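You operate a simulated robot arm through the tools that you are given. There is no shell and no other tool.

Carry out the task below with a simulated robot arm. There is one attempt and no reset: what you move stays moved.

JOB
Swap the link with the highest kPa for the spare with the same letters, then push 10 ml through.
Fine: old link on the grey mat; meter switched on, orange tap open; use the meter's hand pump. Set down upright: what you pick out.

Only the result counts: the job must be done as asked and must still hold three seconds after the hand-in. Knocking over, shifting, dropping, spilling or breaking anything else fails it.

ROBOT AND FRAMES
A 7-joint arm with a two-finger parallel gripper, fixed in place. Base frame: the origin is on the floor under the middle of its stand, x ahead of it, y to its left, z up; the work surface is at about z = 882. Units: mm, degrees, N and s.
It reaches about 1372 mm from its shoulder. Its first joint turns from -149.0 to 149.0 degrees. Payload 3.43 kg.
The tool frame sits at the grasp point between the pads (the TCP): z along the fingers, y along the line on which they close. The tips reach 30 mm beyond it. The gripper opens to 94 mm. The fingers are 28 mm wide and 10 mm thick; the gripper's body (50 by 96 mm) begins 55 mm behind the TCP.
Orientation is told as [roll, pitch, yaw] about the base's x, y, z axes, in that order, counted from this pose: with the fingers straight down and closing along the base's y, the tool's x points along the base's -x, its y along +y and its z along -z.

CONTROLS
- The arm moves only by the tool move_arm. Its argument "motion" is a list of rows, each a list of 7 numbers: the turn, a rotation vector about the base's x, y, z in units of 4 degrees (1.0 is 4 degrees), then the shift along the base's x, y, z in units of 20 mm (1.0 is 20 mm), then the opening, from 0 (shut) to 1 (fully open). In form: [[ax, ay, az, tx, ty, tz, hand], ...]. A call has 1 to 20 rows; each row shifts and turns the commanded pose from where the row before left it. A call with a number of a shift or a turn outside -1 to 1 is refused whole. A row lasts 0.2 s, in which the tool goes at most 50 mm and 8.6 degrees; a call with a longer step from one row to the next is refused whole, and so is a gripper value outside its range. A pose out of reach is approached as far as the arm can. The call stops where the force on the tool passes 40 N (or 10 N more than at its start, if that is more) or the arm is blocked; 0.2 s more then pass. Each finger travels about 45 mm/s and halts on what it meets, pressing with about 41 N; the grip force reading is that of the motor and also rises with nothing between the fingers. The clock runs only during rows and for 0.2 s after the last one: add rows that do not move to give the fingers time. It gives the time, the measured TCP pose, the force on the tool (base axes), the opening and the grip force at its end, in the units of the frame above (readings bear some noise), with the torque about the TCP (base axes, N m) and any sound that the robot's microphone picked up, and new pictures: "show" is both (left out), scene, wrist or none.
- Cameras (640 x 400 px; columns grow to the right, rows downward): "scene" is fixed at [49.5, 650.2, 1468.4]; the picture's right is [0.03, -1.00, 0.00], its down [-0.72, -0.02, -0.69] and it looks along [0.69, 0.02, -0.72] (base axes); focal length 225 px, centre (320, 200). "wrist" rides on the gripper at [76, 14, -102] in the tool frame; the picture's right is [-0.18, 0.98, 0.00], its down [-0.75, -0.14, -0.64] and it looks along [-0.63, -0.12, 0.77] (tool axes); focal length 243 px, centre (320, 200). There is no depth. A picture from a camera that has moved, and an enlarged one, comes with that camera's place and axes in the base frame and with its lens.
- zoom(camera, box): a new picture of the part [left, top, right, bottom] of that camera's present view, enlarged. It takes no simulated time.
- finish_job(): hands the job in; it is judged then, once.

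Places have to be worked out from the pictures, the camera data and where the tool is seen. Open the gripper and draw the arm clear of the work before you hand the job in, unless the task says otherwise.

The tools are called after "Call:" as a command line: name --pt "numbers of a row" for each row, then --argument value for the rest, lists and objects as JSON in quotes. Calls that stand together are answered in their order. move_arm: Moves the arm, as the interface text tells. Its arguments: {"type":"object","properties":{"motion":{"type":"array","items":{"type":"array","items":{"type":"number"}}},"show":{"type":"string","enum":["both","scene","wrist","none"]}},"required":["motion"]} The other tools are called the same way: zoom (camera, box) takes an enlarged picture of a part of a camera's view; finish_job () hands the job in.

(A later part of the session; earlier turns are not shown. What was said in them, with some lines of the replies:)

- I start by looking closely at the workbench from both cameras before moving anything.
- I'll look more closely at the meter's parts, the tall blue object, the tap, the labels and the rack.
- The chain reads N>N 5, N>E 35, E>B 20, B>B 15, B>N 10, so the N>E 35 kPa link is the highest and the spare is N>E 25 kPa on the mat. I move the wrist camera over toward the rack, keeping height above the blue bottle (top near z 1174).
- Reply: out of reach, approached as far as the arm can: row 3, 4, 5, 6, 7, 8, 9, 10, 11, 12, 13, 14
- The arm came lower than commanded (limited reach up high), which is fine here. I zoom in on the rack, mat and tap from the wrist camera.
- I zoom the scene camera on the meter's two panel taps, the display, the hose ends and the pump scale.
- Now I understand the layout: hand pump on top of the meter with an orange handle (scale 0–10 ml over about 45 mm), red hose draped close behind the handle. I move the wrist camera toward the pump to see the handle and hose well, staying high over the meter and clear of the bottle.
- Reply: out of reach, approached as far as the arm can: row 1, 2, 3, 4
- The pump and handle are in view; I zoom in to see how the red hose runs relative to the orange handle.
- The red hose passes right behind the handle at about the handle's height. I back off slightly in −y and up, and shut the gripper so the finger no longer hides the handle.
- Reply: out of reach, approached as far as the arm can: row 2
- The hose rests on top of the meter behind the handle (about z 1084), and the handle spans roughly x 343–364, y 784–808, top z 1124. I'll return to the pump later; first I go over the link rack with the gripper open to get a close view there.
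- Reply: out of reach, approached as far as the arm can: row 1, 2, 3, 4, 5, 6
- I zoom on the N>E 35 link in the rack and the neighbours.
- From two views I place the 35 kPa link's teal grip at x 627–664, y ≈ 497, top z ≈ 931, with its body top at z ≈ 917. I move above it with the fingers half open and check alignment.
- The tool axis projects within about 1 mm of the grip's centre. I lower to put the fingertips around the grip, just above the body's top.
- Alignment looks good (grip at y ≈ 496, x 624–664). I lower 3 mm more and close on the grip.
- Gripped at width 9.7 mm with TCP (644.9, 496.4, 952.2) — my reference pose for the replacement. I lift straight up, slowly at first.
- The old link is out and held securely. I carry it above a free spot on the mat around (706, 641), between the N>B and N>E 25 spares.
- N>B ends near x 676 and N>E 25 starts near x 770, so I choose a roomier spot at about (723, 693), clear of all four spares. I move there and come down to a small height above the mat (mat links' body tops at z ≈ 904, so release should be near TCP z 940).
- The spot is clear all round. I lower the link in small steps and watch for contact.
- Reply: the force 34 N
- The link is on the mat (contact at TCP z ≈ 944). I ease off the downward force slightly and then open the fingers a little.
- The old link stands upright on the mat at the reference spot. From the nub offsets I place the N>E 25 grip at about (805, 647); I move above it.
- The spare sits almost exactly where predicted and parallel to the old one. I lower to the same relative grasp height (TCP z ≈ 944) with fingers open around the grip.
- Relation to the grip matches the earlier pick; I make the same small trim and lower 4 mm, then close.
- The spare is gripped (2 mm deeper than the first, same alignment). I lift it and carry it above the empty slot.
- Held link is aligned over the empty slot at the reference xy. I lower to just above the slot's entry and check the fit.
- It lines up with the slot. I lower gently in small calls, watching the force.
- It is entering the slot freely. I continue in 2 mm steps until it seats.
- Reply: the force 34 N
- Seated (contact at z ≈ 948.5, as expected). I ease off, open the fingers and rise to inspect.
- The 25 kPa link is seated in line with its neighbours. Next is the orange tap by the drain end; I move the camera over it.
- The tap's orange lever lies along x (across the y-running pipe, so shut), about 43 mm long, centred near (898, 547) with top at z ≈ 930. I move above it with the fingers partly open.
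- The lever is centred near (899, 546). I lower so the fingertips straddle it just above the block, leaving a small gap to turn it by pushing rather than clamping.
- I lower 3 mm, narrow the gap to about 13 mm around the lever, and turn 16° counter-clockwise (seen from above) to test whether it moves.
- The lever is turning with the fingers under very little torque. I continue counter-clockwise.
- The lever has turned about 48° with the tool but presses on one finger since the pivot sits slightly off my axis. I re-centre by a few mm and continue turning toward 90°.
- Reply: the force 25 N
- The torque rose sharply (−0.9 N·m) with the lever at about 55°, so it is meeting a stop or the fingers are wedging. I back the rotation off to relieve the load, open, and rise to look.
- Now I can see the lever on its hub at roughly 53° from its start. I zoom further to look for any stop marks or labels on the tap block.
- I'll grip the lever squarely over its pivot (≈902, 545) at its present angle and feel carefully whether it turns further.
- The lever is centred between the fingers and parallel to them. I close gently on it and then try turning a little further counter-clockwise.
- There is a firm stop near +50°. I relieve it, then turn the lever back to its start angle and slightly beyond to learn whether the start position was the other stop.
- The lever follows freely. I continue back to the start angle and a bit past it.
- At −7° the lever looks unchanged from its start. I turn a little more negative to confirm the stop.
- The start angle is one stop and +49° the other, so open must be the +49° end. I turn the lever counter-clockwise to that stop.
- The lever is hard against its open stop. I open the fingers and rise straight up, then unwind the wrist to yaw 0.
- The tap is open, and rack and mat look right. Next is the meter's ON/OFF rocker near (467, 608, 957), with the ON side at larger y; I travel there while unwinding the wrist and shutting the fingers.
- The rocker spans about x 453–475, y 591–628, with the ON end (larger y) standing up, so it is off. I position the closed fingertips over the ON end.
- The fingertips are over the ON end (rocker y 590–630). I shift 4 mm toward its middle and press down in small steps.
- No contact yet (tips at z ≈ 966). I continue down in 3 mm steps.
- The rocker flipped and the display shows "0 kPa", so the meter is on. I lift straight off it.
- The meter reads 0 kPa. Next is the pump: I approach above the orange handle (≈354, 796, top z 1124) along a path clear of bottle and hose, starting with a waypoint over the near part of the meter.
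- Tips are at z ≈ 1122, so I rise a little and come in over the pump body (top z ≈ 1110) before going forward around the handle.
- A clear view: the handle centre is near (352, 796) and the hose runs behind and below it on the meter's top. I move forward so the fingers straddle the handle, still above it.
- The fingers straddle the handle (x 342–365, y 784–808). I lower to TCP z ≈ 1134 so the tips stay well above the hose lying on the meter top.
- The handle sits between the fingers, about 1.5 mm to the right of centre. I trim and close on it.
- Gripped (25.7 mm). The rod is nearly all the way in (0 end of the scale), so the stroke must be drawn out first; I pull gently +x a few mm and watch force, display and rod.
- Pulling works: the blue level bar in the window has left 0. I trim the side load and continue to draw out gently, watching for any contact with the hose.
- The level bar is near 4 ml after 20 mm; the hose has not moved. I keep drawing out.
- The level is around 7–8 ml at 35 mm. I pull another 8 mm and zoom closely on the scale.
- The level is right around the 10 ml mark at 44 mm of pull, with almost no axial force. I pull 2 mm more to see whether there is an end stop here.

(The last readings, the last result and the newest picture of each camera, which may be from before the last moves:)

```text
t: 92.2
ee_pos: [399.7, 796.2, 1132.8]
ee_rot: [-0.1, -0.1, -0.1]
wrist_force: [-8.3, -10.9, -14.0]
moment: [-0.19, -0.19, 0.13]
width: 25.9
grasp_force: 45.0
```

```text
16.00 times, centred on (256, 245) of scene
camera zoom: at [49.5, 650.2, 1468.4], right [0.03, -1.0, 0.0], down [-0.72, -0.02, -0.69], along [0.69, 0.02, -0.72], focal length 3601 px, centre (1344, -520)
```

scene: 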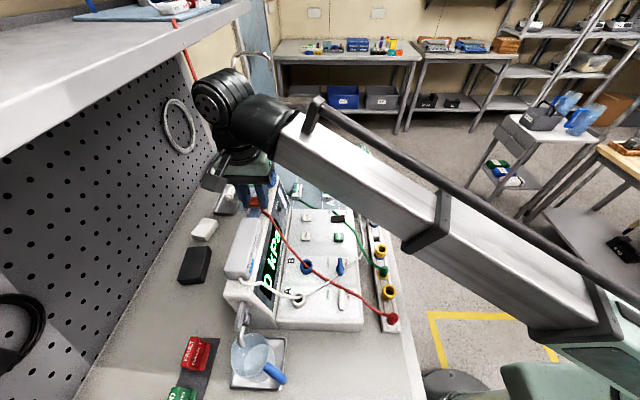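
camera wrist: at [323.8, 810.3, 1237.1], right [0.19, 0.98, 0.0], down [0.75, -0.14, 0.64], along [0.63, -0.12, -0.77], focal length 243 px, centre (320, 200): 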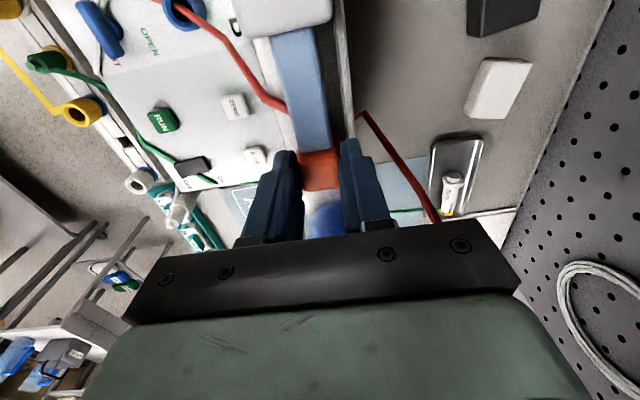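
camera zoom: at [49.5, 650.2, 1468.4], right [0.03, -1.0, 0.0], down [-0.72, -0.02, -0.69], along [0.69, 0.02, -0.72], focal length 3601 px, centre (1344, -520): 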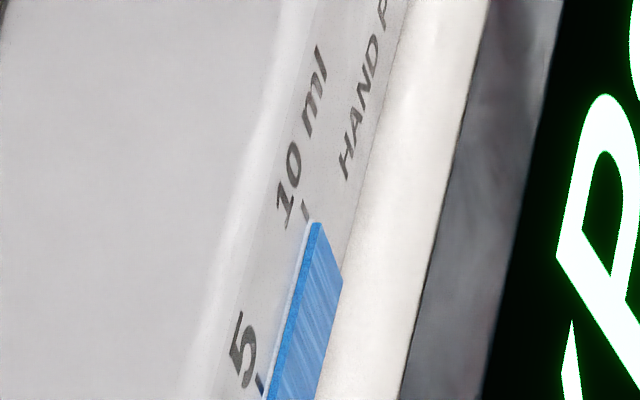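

It stopped at the full-stroke end (bar reaches the 10 ml mark, axial force −8 N). Now I push slowly inward, watching force and display.

Call:
move_arm --pt "0 0 0 -0.05 -0.02 -0.03 0.15" --pt "0 0 0 -0.05 0 0 0.15" --pt "0 0 0 -0.1 0 0 0.15" --pt "0 0 0 -0.1 0 0 0.15" --pt "0 0 0 -0.1 0 0 0.15" --show "scene"

Call:
zoom --camera "scene" --box '[225, 205, 305, 305]'

```text
t: 93.4
ee_pos: [393.0, 796.7, 1133.0]
ee_rot: [-0.1, -0.1, -0.2]
wrist_force: [0.3, -13.2, -0.5]
moment: [-0.29, -0.23, 0.11]
width: 25.9
grasp_force: 44.9
```

scene: 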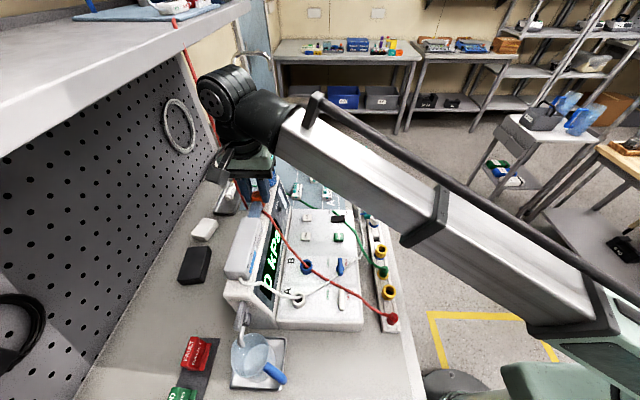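

```text
4.00 times, centred on (265, 255) of scene
camera zoom: at [49.5, 650.2, 1468.4], right [0.03, -1.0, 0.0], down [-0.72, -0.02, -0.69], along [0.69, 0.02, -0.72], focal length 900 px, centre (540, -20)
```

zoom: 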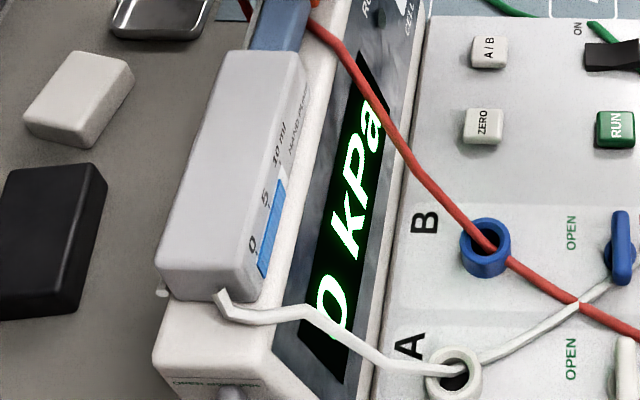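

No pressure builds and the level falls smoothly, so the line is free. I keep pushing slowly.

Call:
move_arm --pt "0 0 0 -0.1 -0.04 0 0.15" --pt "0 0 0 -0.1 0 0 0.15" --pt "0 0 0 -0.1 0 0 0.15" --pt "0 0 0 -0.1 0 0 0.15" --pt "0 0 0 -0.1 0 0 0.15" --pt "0 0 0 -0.1 0 0 0.15" --pt "0 0 0 -0.1 0 0 0.15" --pt "0 0 0 -0.1 0 0 0.15" --pt "0 0 0 -0.1 0 0 0.15" --pt "0 0 0 -0.1 0 0 0.15" --show "scene"

Call:
zoom --camera "scene" --box '[225, 205, 305, 305]'

Call:
zoom --camera "scene" --box '[210, 300, 310, 400]'

```text
t: 95.6
ee_pos: [373.4, 796.7, 1132.8]
ee_rot: [0.0, 0.0, -0.1]
wrist_force: [0.4, 3.9, 13.5]
moment: [0.02, 0.23, 0.19]
width: 26.3
grasp_force: 45.2
```

scene: 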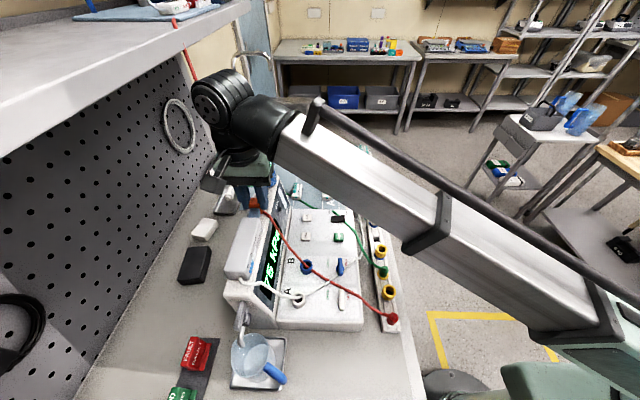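

```text
4.00 times, centred on (265, 255) of scene
camera zoom: at [49.5, 650.2, 1468.4], right [0.03, -1.0, 0.0], down [-0.72, -0.02, -0.69], along [0.69, 0.02, -0.72], focal length 900 px, centre (540, -20)
```

zoom: 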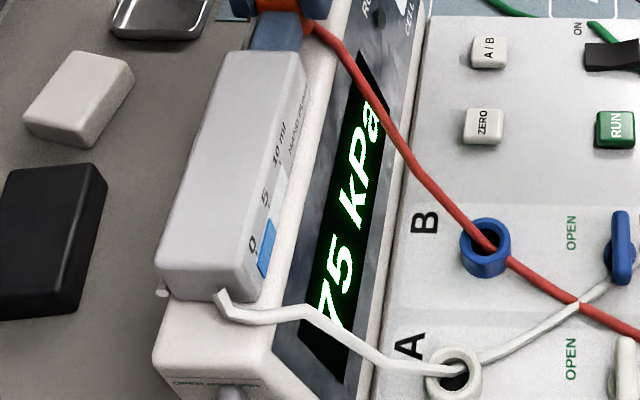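

```text
4.00 times, centred on (260, 350) of scene
camera zoom: at [49.5, 650.2, 1468.4], right [0.03, -1.0, 0.0], down [-0.72, -0.02, -0.69], along [0.69, 0.02, -0.72], focal length 900 px, centre (560, -400)
```

zoom: 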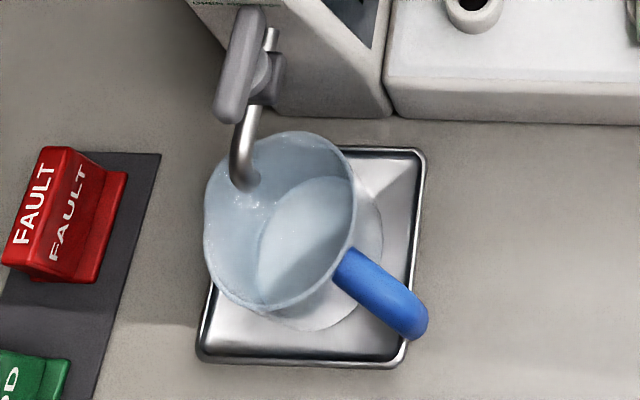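

The display reads 75 kPa = 5+25+20+15+10, exactly the sum of the new chain, so the flow runs through the links. I continue pushing to the 0 mark.

Call:
move_arm --pt "0 0 0 -0.1 0 0.03 0.15" --pt "0 0 0 -0.1 0 0 0.15" --pt "0 0 0 -0.1 0 0 0.15" --pt "0 0 0 -0.1 0 0 0.15" --pt "0 0 0 -0.1 0 0 0.15" --pt "0 0 0 -0.1 0 0 0.15" --pt "0 0 0 -0.1 0 0 0.15" --pt "0 0 0 0 0 0 0.15" --show "scene"

Call:
zoom --camera "scene" --box '[225, 205, 305, 305]'

```text
t: 97.4
ee_pos: [359.0, 796.5, 1134.3]
ee_rot: [0.0, 0.0, -0.2]
wrist_force: [-0.3, 5.1, 6.8]
moment: [0.03, -0.17, 0.12]
width: 26.1
grasp_force: 45.0
```

scene: 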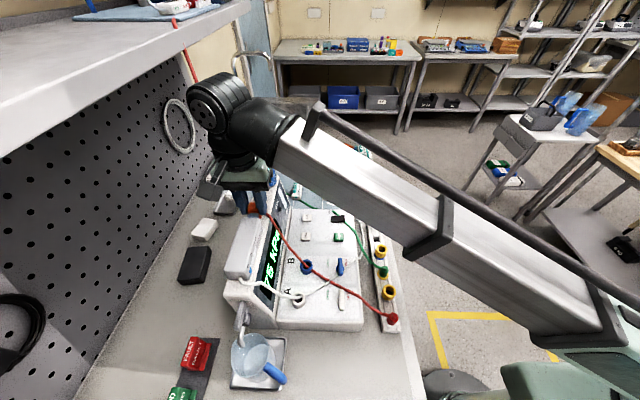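

```text
4.00 times, centred on (265, 255) of scene
camera zoom: at [49.5, 650.2, 1468.4], right [0.03, -1.0, 0.0], down [-0.72, -0.02, -0.69], along [0.69, 0.02, -0.72], focal length 900 px, centre (540, -20)
```

zoom: 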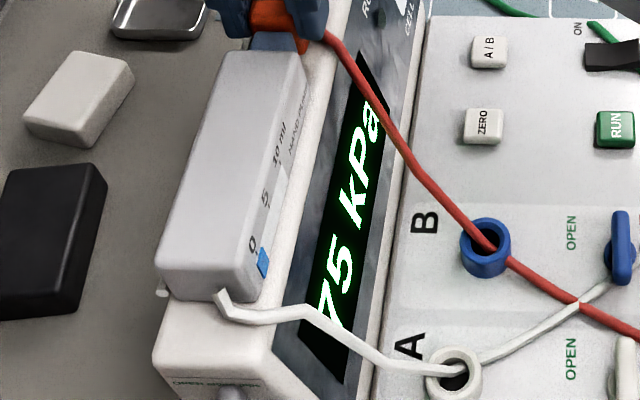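

About 1 ml remains. I push to the inner stop in small steps.

Call:
move_arm --pt "0 0 0 -0.1 0 0 0.15" --pt "0 0 0 -0.08 0 0 0.15" --pt "0 0 0 0 0 0 0.15" --show "none"

Call:
move_arm --pt "0 0 0 -0.07 0 0 0.15" --pt "0 0 0 0 0 0 0.15" --show "scene"

Call:
zoom --camera "scene" --box '[225, 205, 305, 305]'

Call:
zoom --camera "scene" --box '[236, 255, 268, 285]'

```text
t: 98.2
ee_pos: [355.8, 796.8, 1134.8]
ee_rot: [-0.1, 0.1, -0.1]
wrist_force: [-0.7, 0.4, -6.6]
moment: [0.07, -0.19, 0.21]
width: 25.9
grasp_force: 44.6
```

```text
t: 98.8
ee_pos: [354.6, 795.4, 1133.1]
ee_rot: [0.0, 0.0, -0.1]
wrist_force: [-0.4, -0.4, -7.9]
moment: [0.01, 0.11, 0.17]
width: 26.2
grasp_force: 45.0
```

scene: 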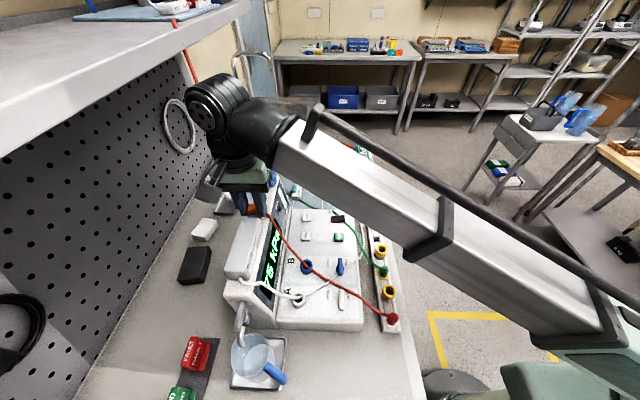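

```text
4.00 times, centred on (265, 255) of scene
camera zoom: at [49.5, 650.2, 1468.4], right [0.03, -1.0, 0.0], down [-0.72, -0.02, -0.69], along [0.69, 0.02, -0.72], focal length 900 px, centre (540, -20)
```

zoom: 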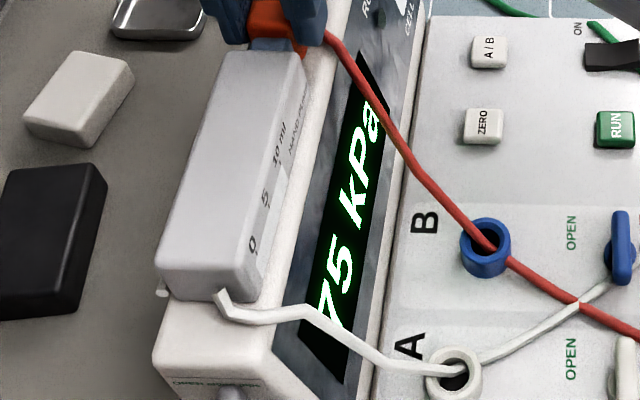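

```text
13.33 times, centred on (252, 270) of scene
camera zoom: at [49.5, 650.2, 1468.4], right [0.03, -1.0, 0.0], down [-0.72, -0.02, -0.69], along [0.69, 0.02, -0.72], focal length 3001 px, centre (1227, -733)
```

zoom: 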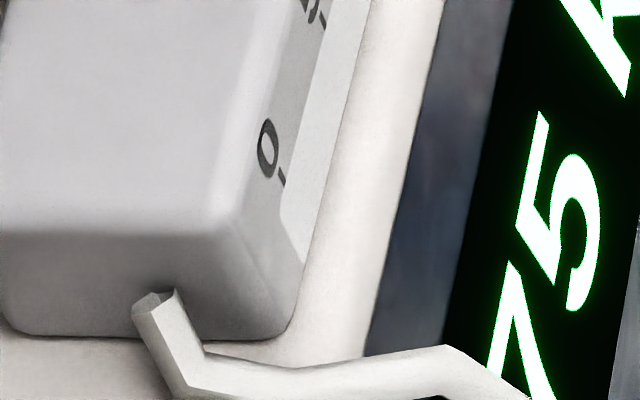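

The window is empty at 0. One more millimetre to make sure it is against the stop.

Call:
move_arm --pt "0 0 0 -0.05 0 0 0.15" --pt "0 0 0 0 0 0 0.15" --show "none"

Call:
move_arm --pt "0 0 0 -0.05 0 0 0.15" --pt "0 0 0 0 0 0 0.15" --show "none"

```text
t: 99.4
ee_pos: [354.4, 796.8, 1134.4]
ee_rot: [0.1, 0.0, -0.3]
wrist_force: [5.6, -1.6, -6.8]
moment: [-0.06, 0.49, 0.24]
width: 25.8
grasp_force: 45.3
```

```text
t: 100.0
ee_pos: [353.7, 795.3, 1134.7]
ee_rot: [0.0, 0.0, -0.2]
wrist_force: [11.3, -2.6, -6.6]
moment: [-0.07, 0.03, 0.25]
width: 26.5
grasp_force: 44.4
```

The pump is hard against its 0 stop: 10 ml pushed. I open the fingers, rise straight up, and look.

Call:
move_arm --pt "0 0 0 0.03 0 0 0.25" --pt "0 0 0 0 0 0 0.4" --pt "0 0 0 0 0 0 0.5" --pt "0 0 0 0 0 0 0.5" --pt "0 0 0 0 0 0.4 0.5" --pt "0 0 0 0 0 0.8 0.5" --pt "0 0 0 0 0 0.8 0.5" --pt "0 0 0 0 0 0.2 0.5" --pt "0 0 0 0 0 0 0.5" --show "both"

Call:
zoom --camera "wrist" --box '[240, 40, 400, 200]'

Call:
zoom --camera "scene" --box '[215, 180, 305, 300]'

```text
t: 102.0
ee_pos: [352.9, 795.2, 1178.1]
ee_rot: [0.1, -0.1, -0.1]
wrist_force: [-0.1, 0.0, 0.7]
moment: [0.02, -0.02, -0.04]
width: 46.9
grasp_force: 0.1
camera wrist: at [276.7, 810.1, 1281.4], right [0.19, 0.98, 0.0], down [0.75, -0.14, 0.64], along [0.63, -0.12, -0.77], focal length 243 px, centre (320, 200)
```

scene: 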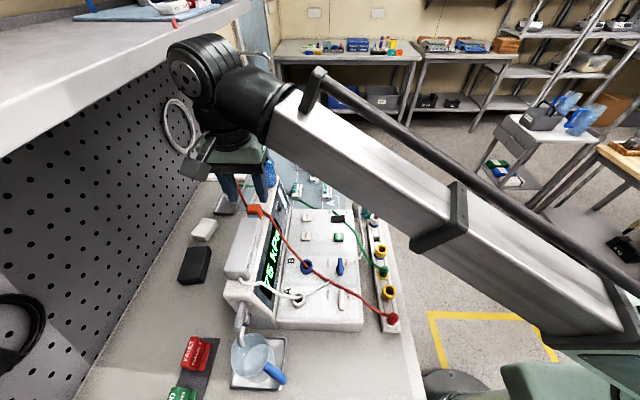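
wrist: 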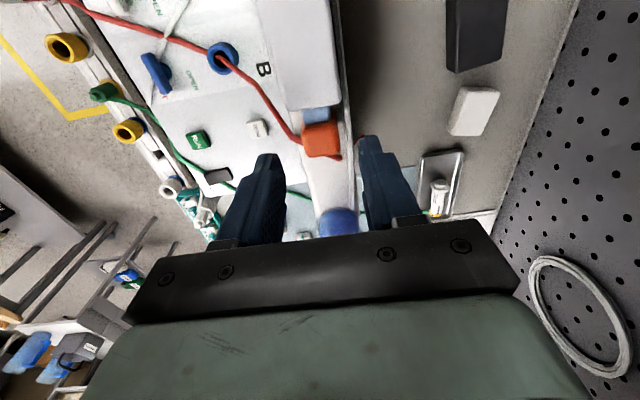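

```text
2.50 times, centred on (320, 120) of wrist
camera zoom: at [276.7, 810.1, 1281.4], right [0.19, 0.98, 0.0], down [0.75, -0.14, 0.64], along [0.63, -0.12, -0.77], focal length 606 px, centre (320, 400)
```

zoom: 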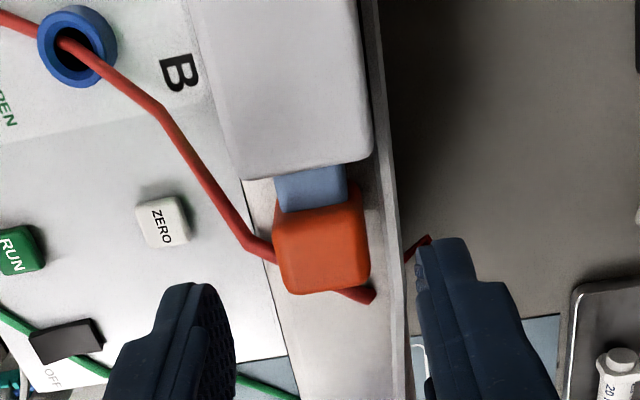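

```text
3.33 times, centred on (260, 240) of scene
camera zoom: at [49.5, 650.2, 1468.4], right [0.03, -1.0, 0.0], down [-0.72, -0.02, -0.69], along [0.69, 0.02, -0.72], focal length 750 px, centre (520, 67)
```

zoom: 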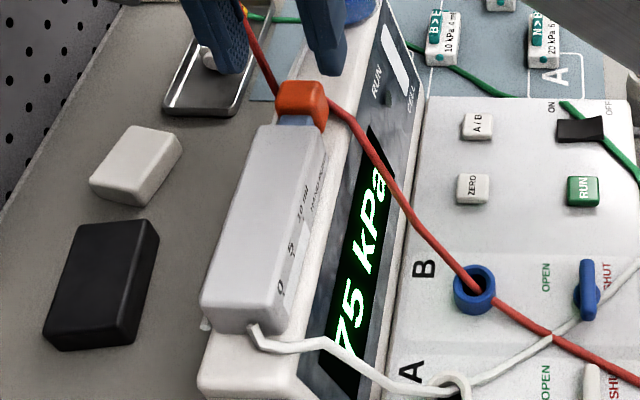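

Handle, hose and bottle look as at the start, and the display still reads 75 kPa. I retreat back over the pump body, then away over the panel to a clear pose.

Call:
move_arm --pt "0 0 0 -1 0 0 0.5" --pt "0 0 0 -0.8 0 0 0.5" --pt "0 0 0 0 -1 0 0.5" --pt "0 0 0 0 -1 0 0.5" --pt "0 0 0 0 -1 0 0.5" --pt "0 0 0 0 -1 0 0.5" --pt "0 0 0 0 -1 -0.3 0.5" --pt "0 0 0 0.5 -1 -0.3 0.6" --pt "0 0 0 0.5 -1 -0.3 0.7" --pt "0 0 0 1 -1 0 0.8" --pt "0 0 0 1 -1 0 0.9" --pt "0 0 0 1 -1 0 1" --pt "0 0 0 1 -1 0 1" --pt "0 0 0 1 -1 0 1" --pt "0 0 0 1 -1 0 1" --pt "0 0 0 1 -1 0 1" --pt "0 0 0 1 -1 0 1" --pt "0 0 0 1 -1 0 1" --pt "0 0 0 1 -1 0 1" --pt "0 0 0 0 0 0 1" --show "both"

Call:
zoom --camera "scene" --box '[190, 140, 430, 290]'

Call:
zoom --camera "scene" --box '[280, 140, 400, 215]'

Call:
zoom --camera "scene" --box '[330, 140, 400, 200]'

```text
t: 106.2
ee_pos: [544.1, 470.2, 1128.5]
ee_rot: [0.4, -0.6, -0.2]
wrist_force: [0.4, -0.3, 0.1]
moment: [0.02, -0.01, 0.01]
width: 93.9
grasp_force: 0.1
out of reach, approached as far as the arm can: row 6, 7, 10, 11, 12, 13, 14, 16
camera wrist: at [467.5, 483.2, 1231.6], right [0.19, 0.98, 0.01], down [0.75, -0.15, 0.65], along [0.64, -0.11, -0.76], focal length 243 px, centre (320, 200)
```

scene: 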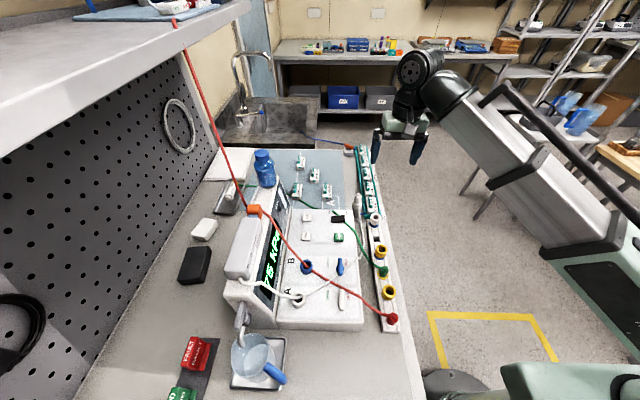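
wrist: 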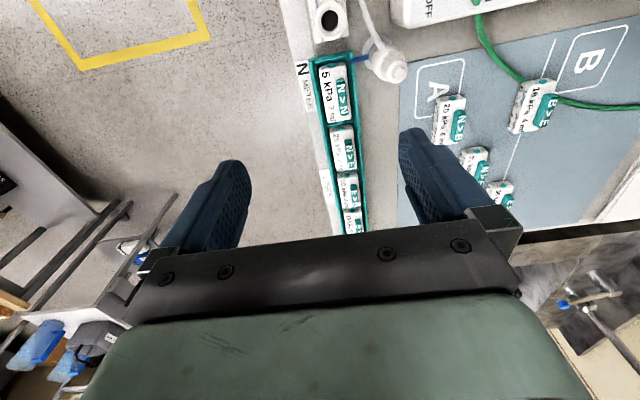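

```text
2.67 times, centred on (310, 215) of scene
camera zoom: at [49.5, 650.2, 1468.4], right [0.03, -1.0, 0.0], down [-0.72, -0.02, -0.69], along [0.69, 0.02, -0.72], focal length 600 px, centre (347, 160)
```

zoom: 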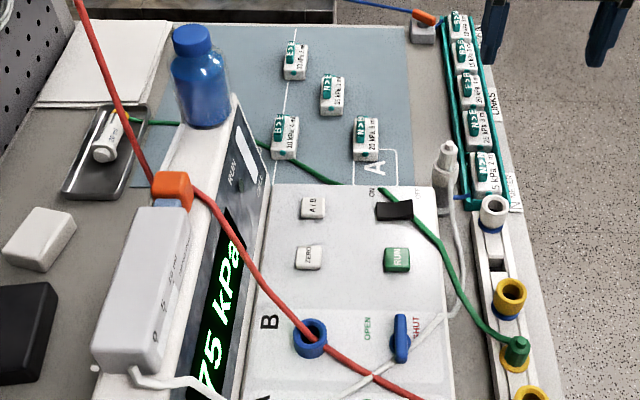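

```text
5.33 times, centred on (340, 178) of scene
camera zoom: at [49.5, 650.2, 1468.4], right [0.03, -1.0, 0.0], down [-0.72, -0.02, -0.69], along [0.69, 0.02, -0.72], focal length 1200 px, centre (213, 320)
```

zoom: 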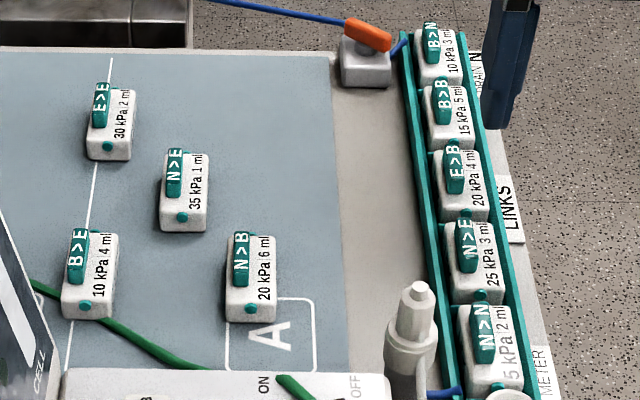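

```text
6.67 times, centred on (365, 170) of scene
camera zoom: at [49.5, 650.2, 1468.4], right [0.03, -1.0, 0.0], down [-0.72, -0.02, -0.69], along [0.69, 0.02, -0.72], focal length 1500 px, centre (20, 400)
```

zoom: 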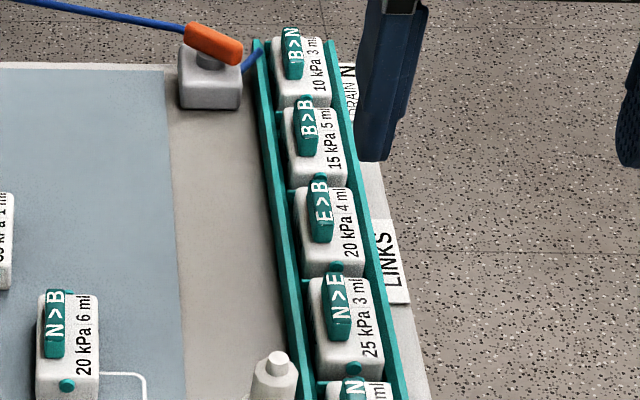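

Everything checks out: 25 kPa N>E in the rack, old 35 kPa link upright on the mat, tap open, meter on at 75 kPa, pump at 0. I draw the arm further off the bench before handing in.

Call:
move_arm --pt "0 0 0 0 -1 0 1" --pt "0 0 0 0 -1 0 1" --pt "0 0 0 0 -1 0 1" --pt "0 0 0 0 -1 0 1" --pt "0 0 0 0 -1 0 1" --pt "0 0 0 0 -1 0 1" --pt "0 0 0 0 0 0 1" --pt "0 0 0 0 0 0 1" --pt "0 0 0 0 0 0 1" --show "scene"

Call:
zoom --camera "scene" --box '[180, 140, 420, 400]'

```text
t: 108.2
ee_pos: [554.4, 359.9, 1096.0]
ee_rot: [0.2, -0.4, -0.1]
wrist_force: [0.4, 0.4, 0.5]
moment: [-0.01, 0.01, 0.0]
width: 94.0
grasp_force: 0.1
out of reach, approached as far as the arm can: row 1, 2, 3, 4, 5, 6
```

scene: 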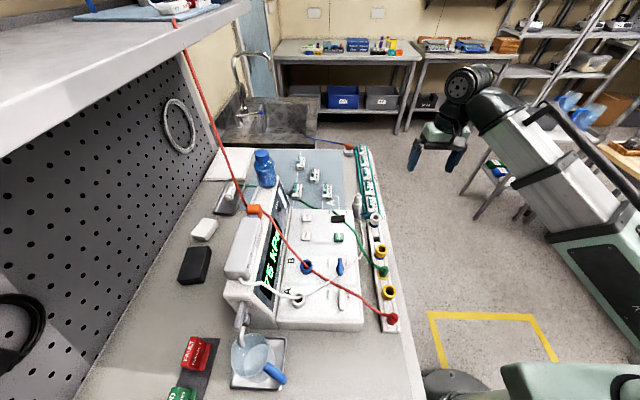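

```text
1.54 times, centred on (300, 270) of scene
camera zoom: at [49.5, 650.2, 1468.4], right [0.03, -1.0, 0.0], down [-0.72, -0.02, -0.69], along [0.69, 0.02, -0.72], focal length 346 px, centre (351, 92)
```

zoom: 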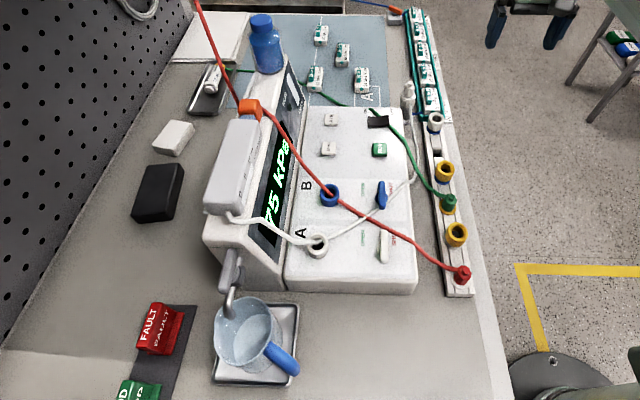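

The bench is as intended, nothing else moved, the gripper is open and the arm is clear of the work. I hand the job in.

Call:
finish_job

```text
The job is handed in.
```

I swapped the highest-kPa link and pushed 10 ml through with the meter's hand pump; the job is handed in, but no verdict came back.

- **Swap:** I took the N>E 35 kPa link out of the rack and put the N>E 25 kPa spare in its place. The old link is standing upright on the grey-blue mat.
- **Tap:** The orange tap's lever only turns about 49° between two stops. It started at one stop, so I left it at the other and took that as open; it has no label.
- **Push:** I switched the meter on, drew the pump out to the 10 ml mark and pushed it back to its stop at 0.
- **Reading:** The meter showed 0 kPa at first. It then read 75 kPa, which is the sum of the five links now in the rack (5 + 25 + 20 + 15 + 10).

In the last picture nothing else on the bench had moved or spilled. The gripper is open and the arm is clear of the work.
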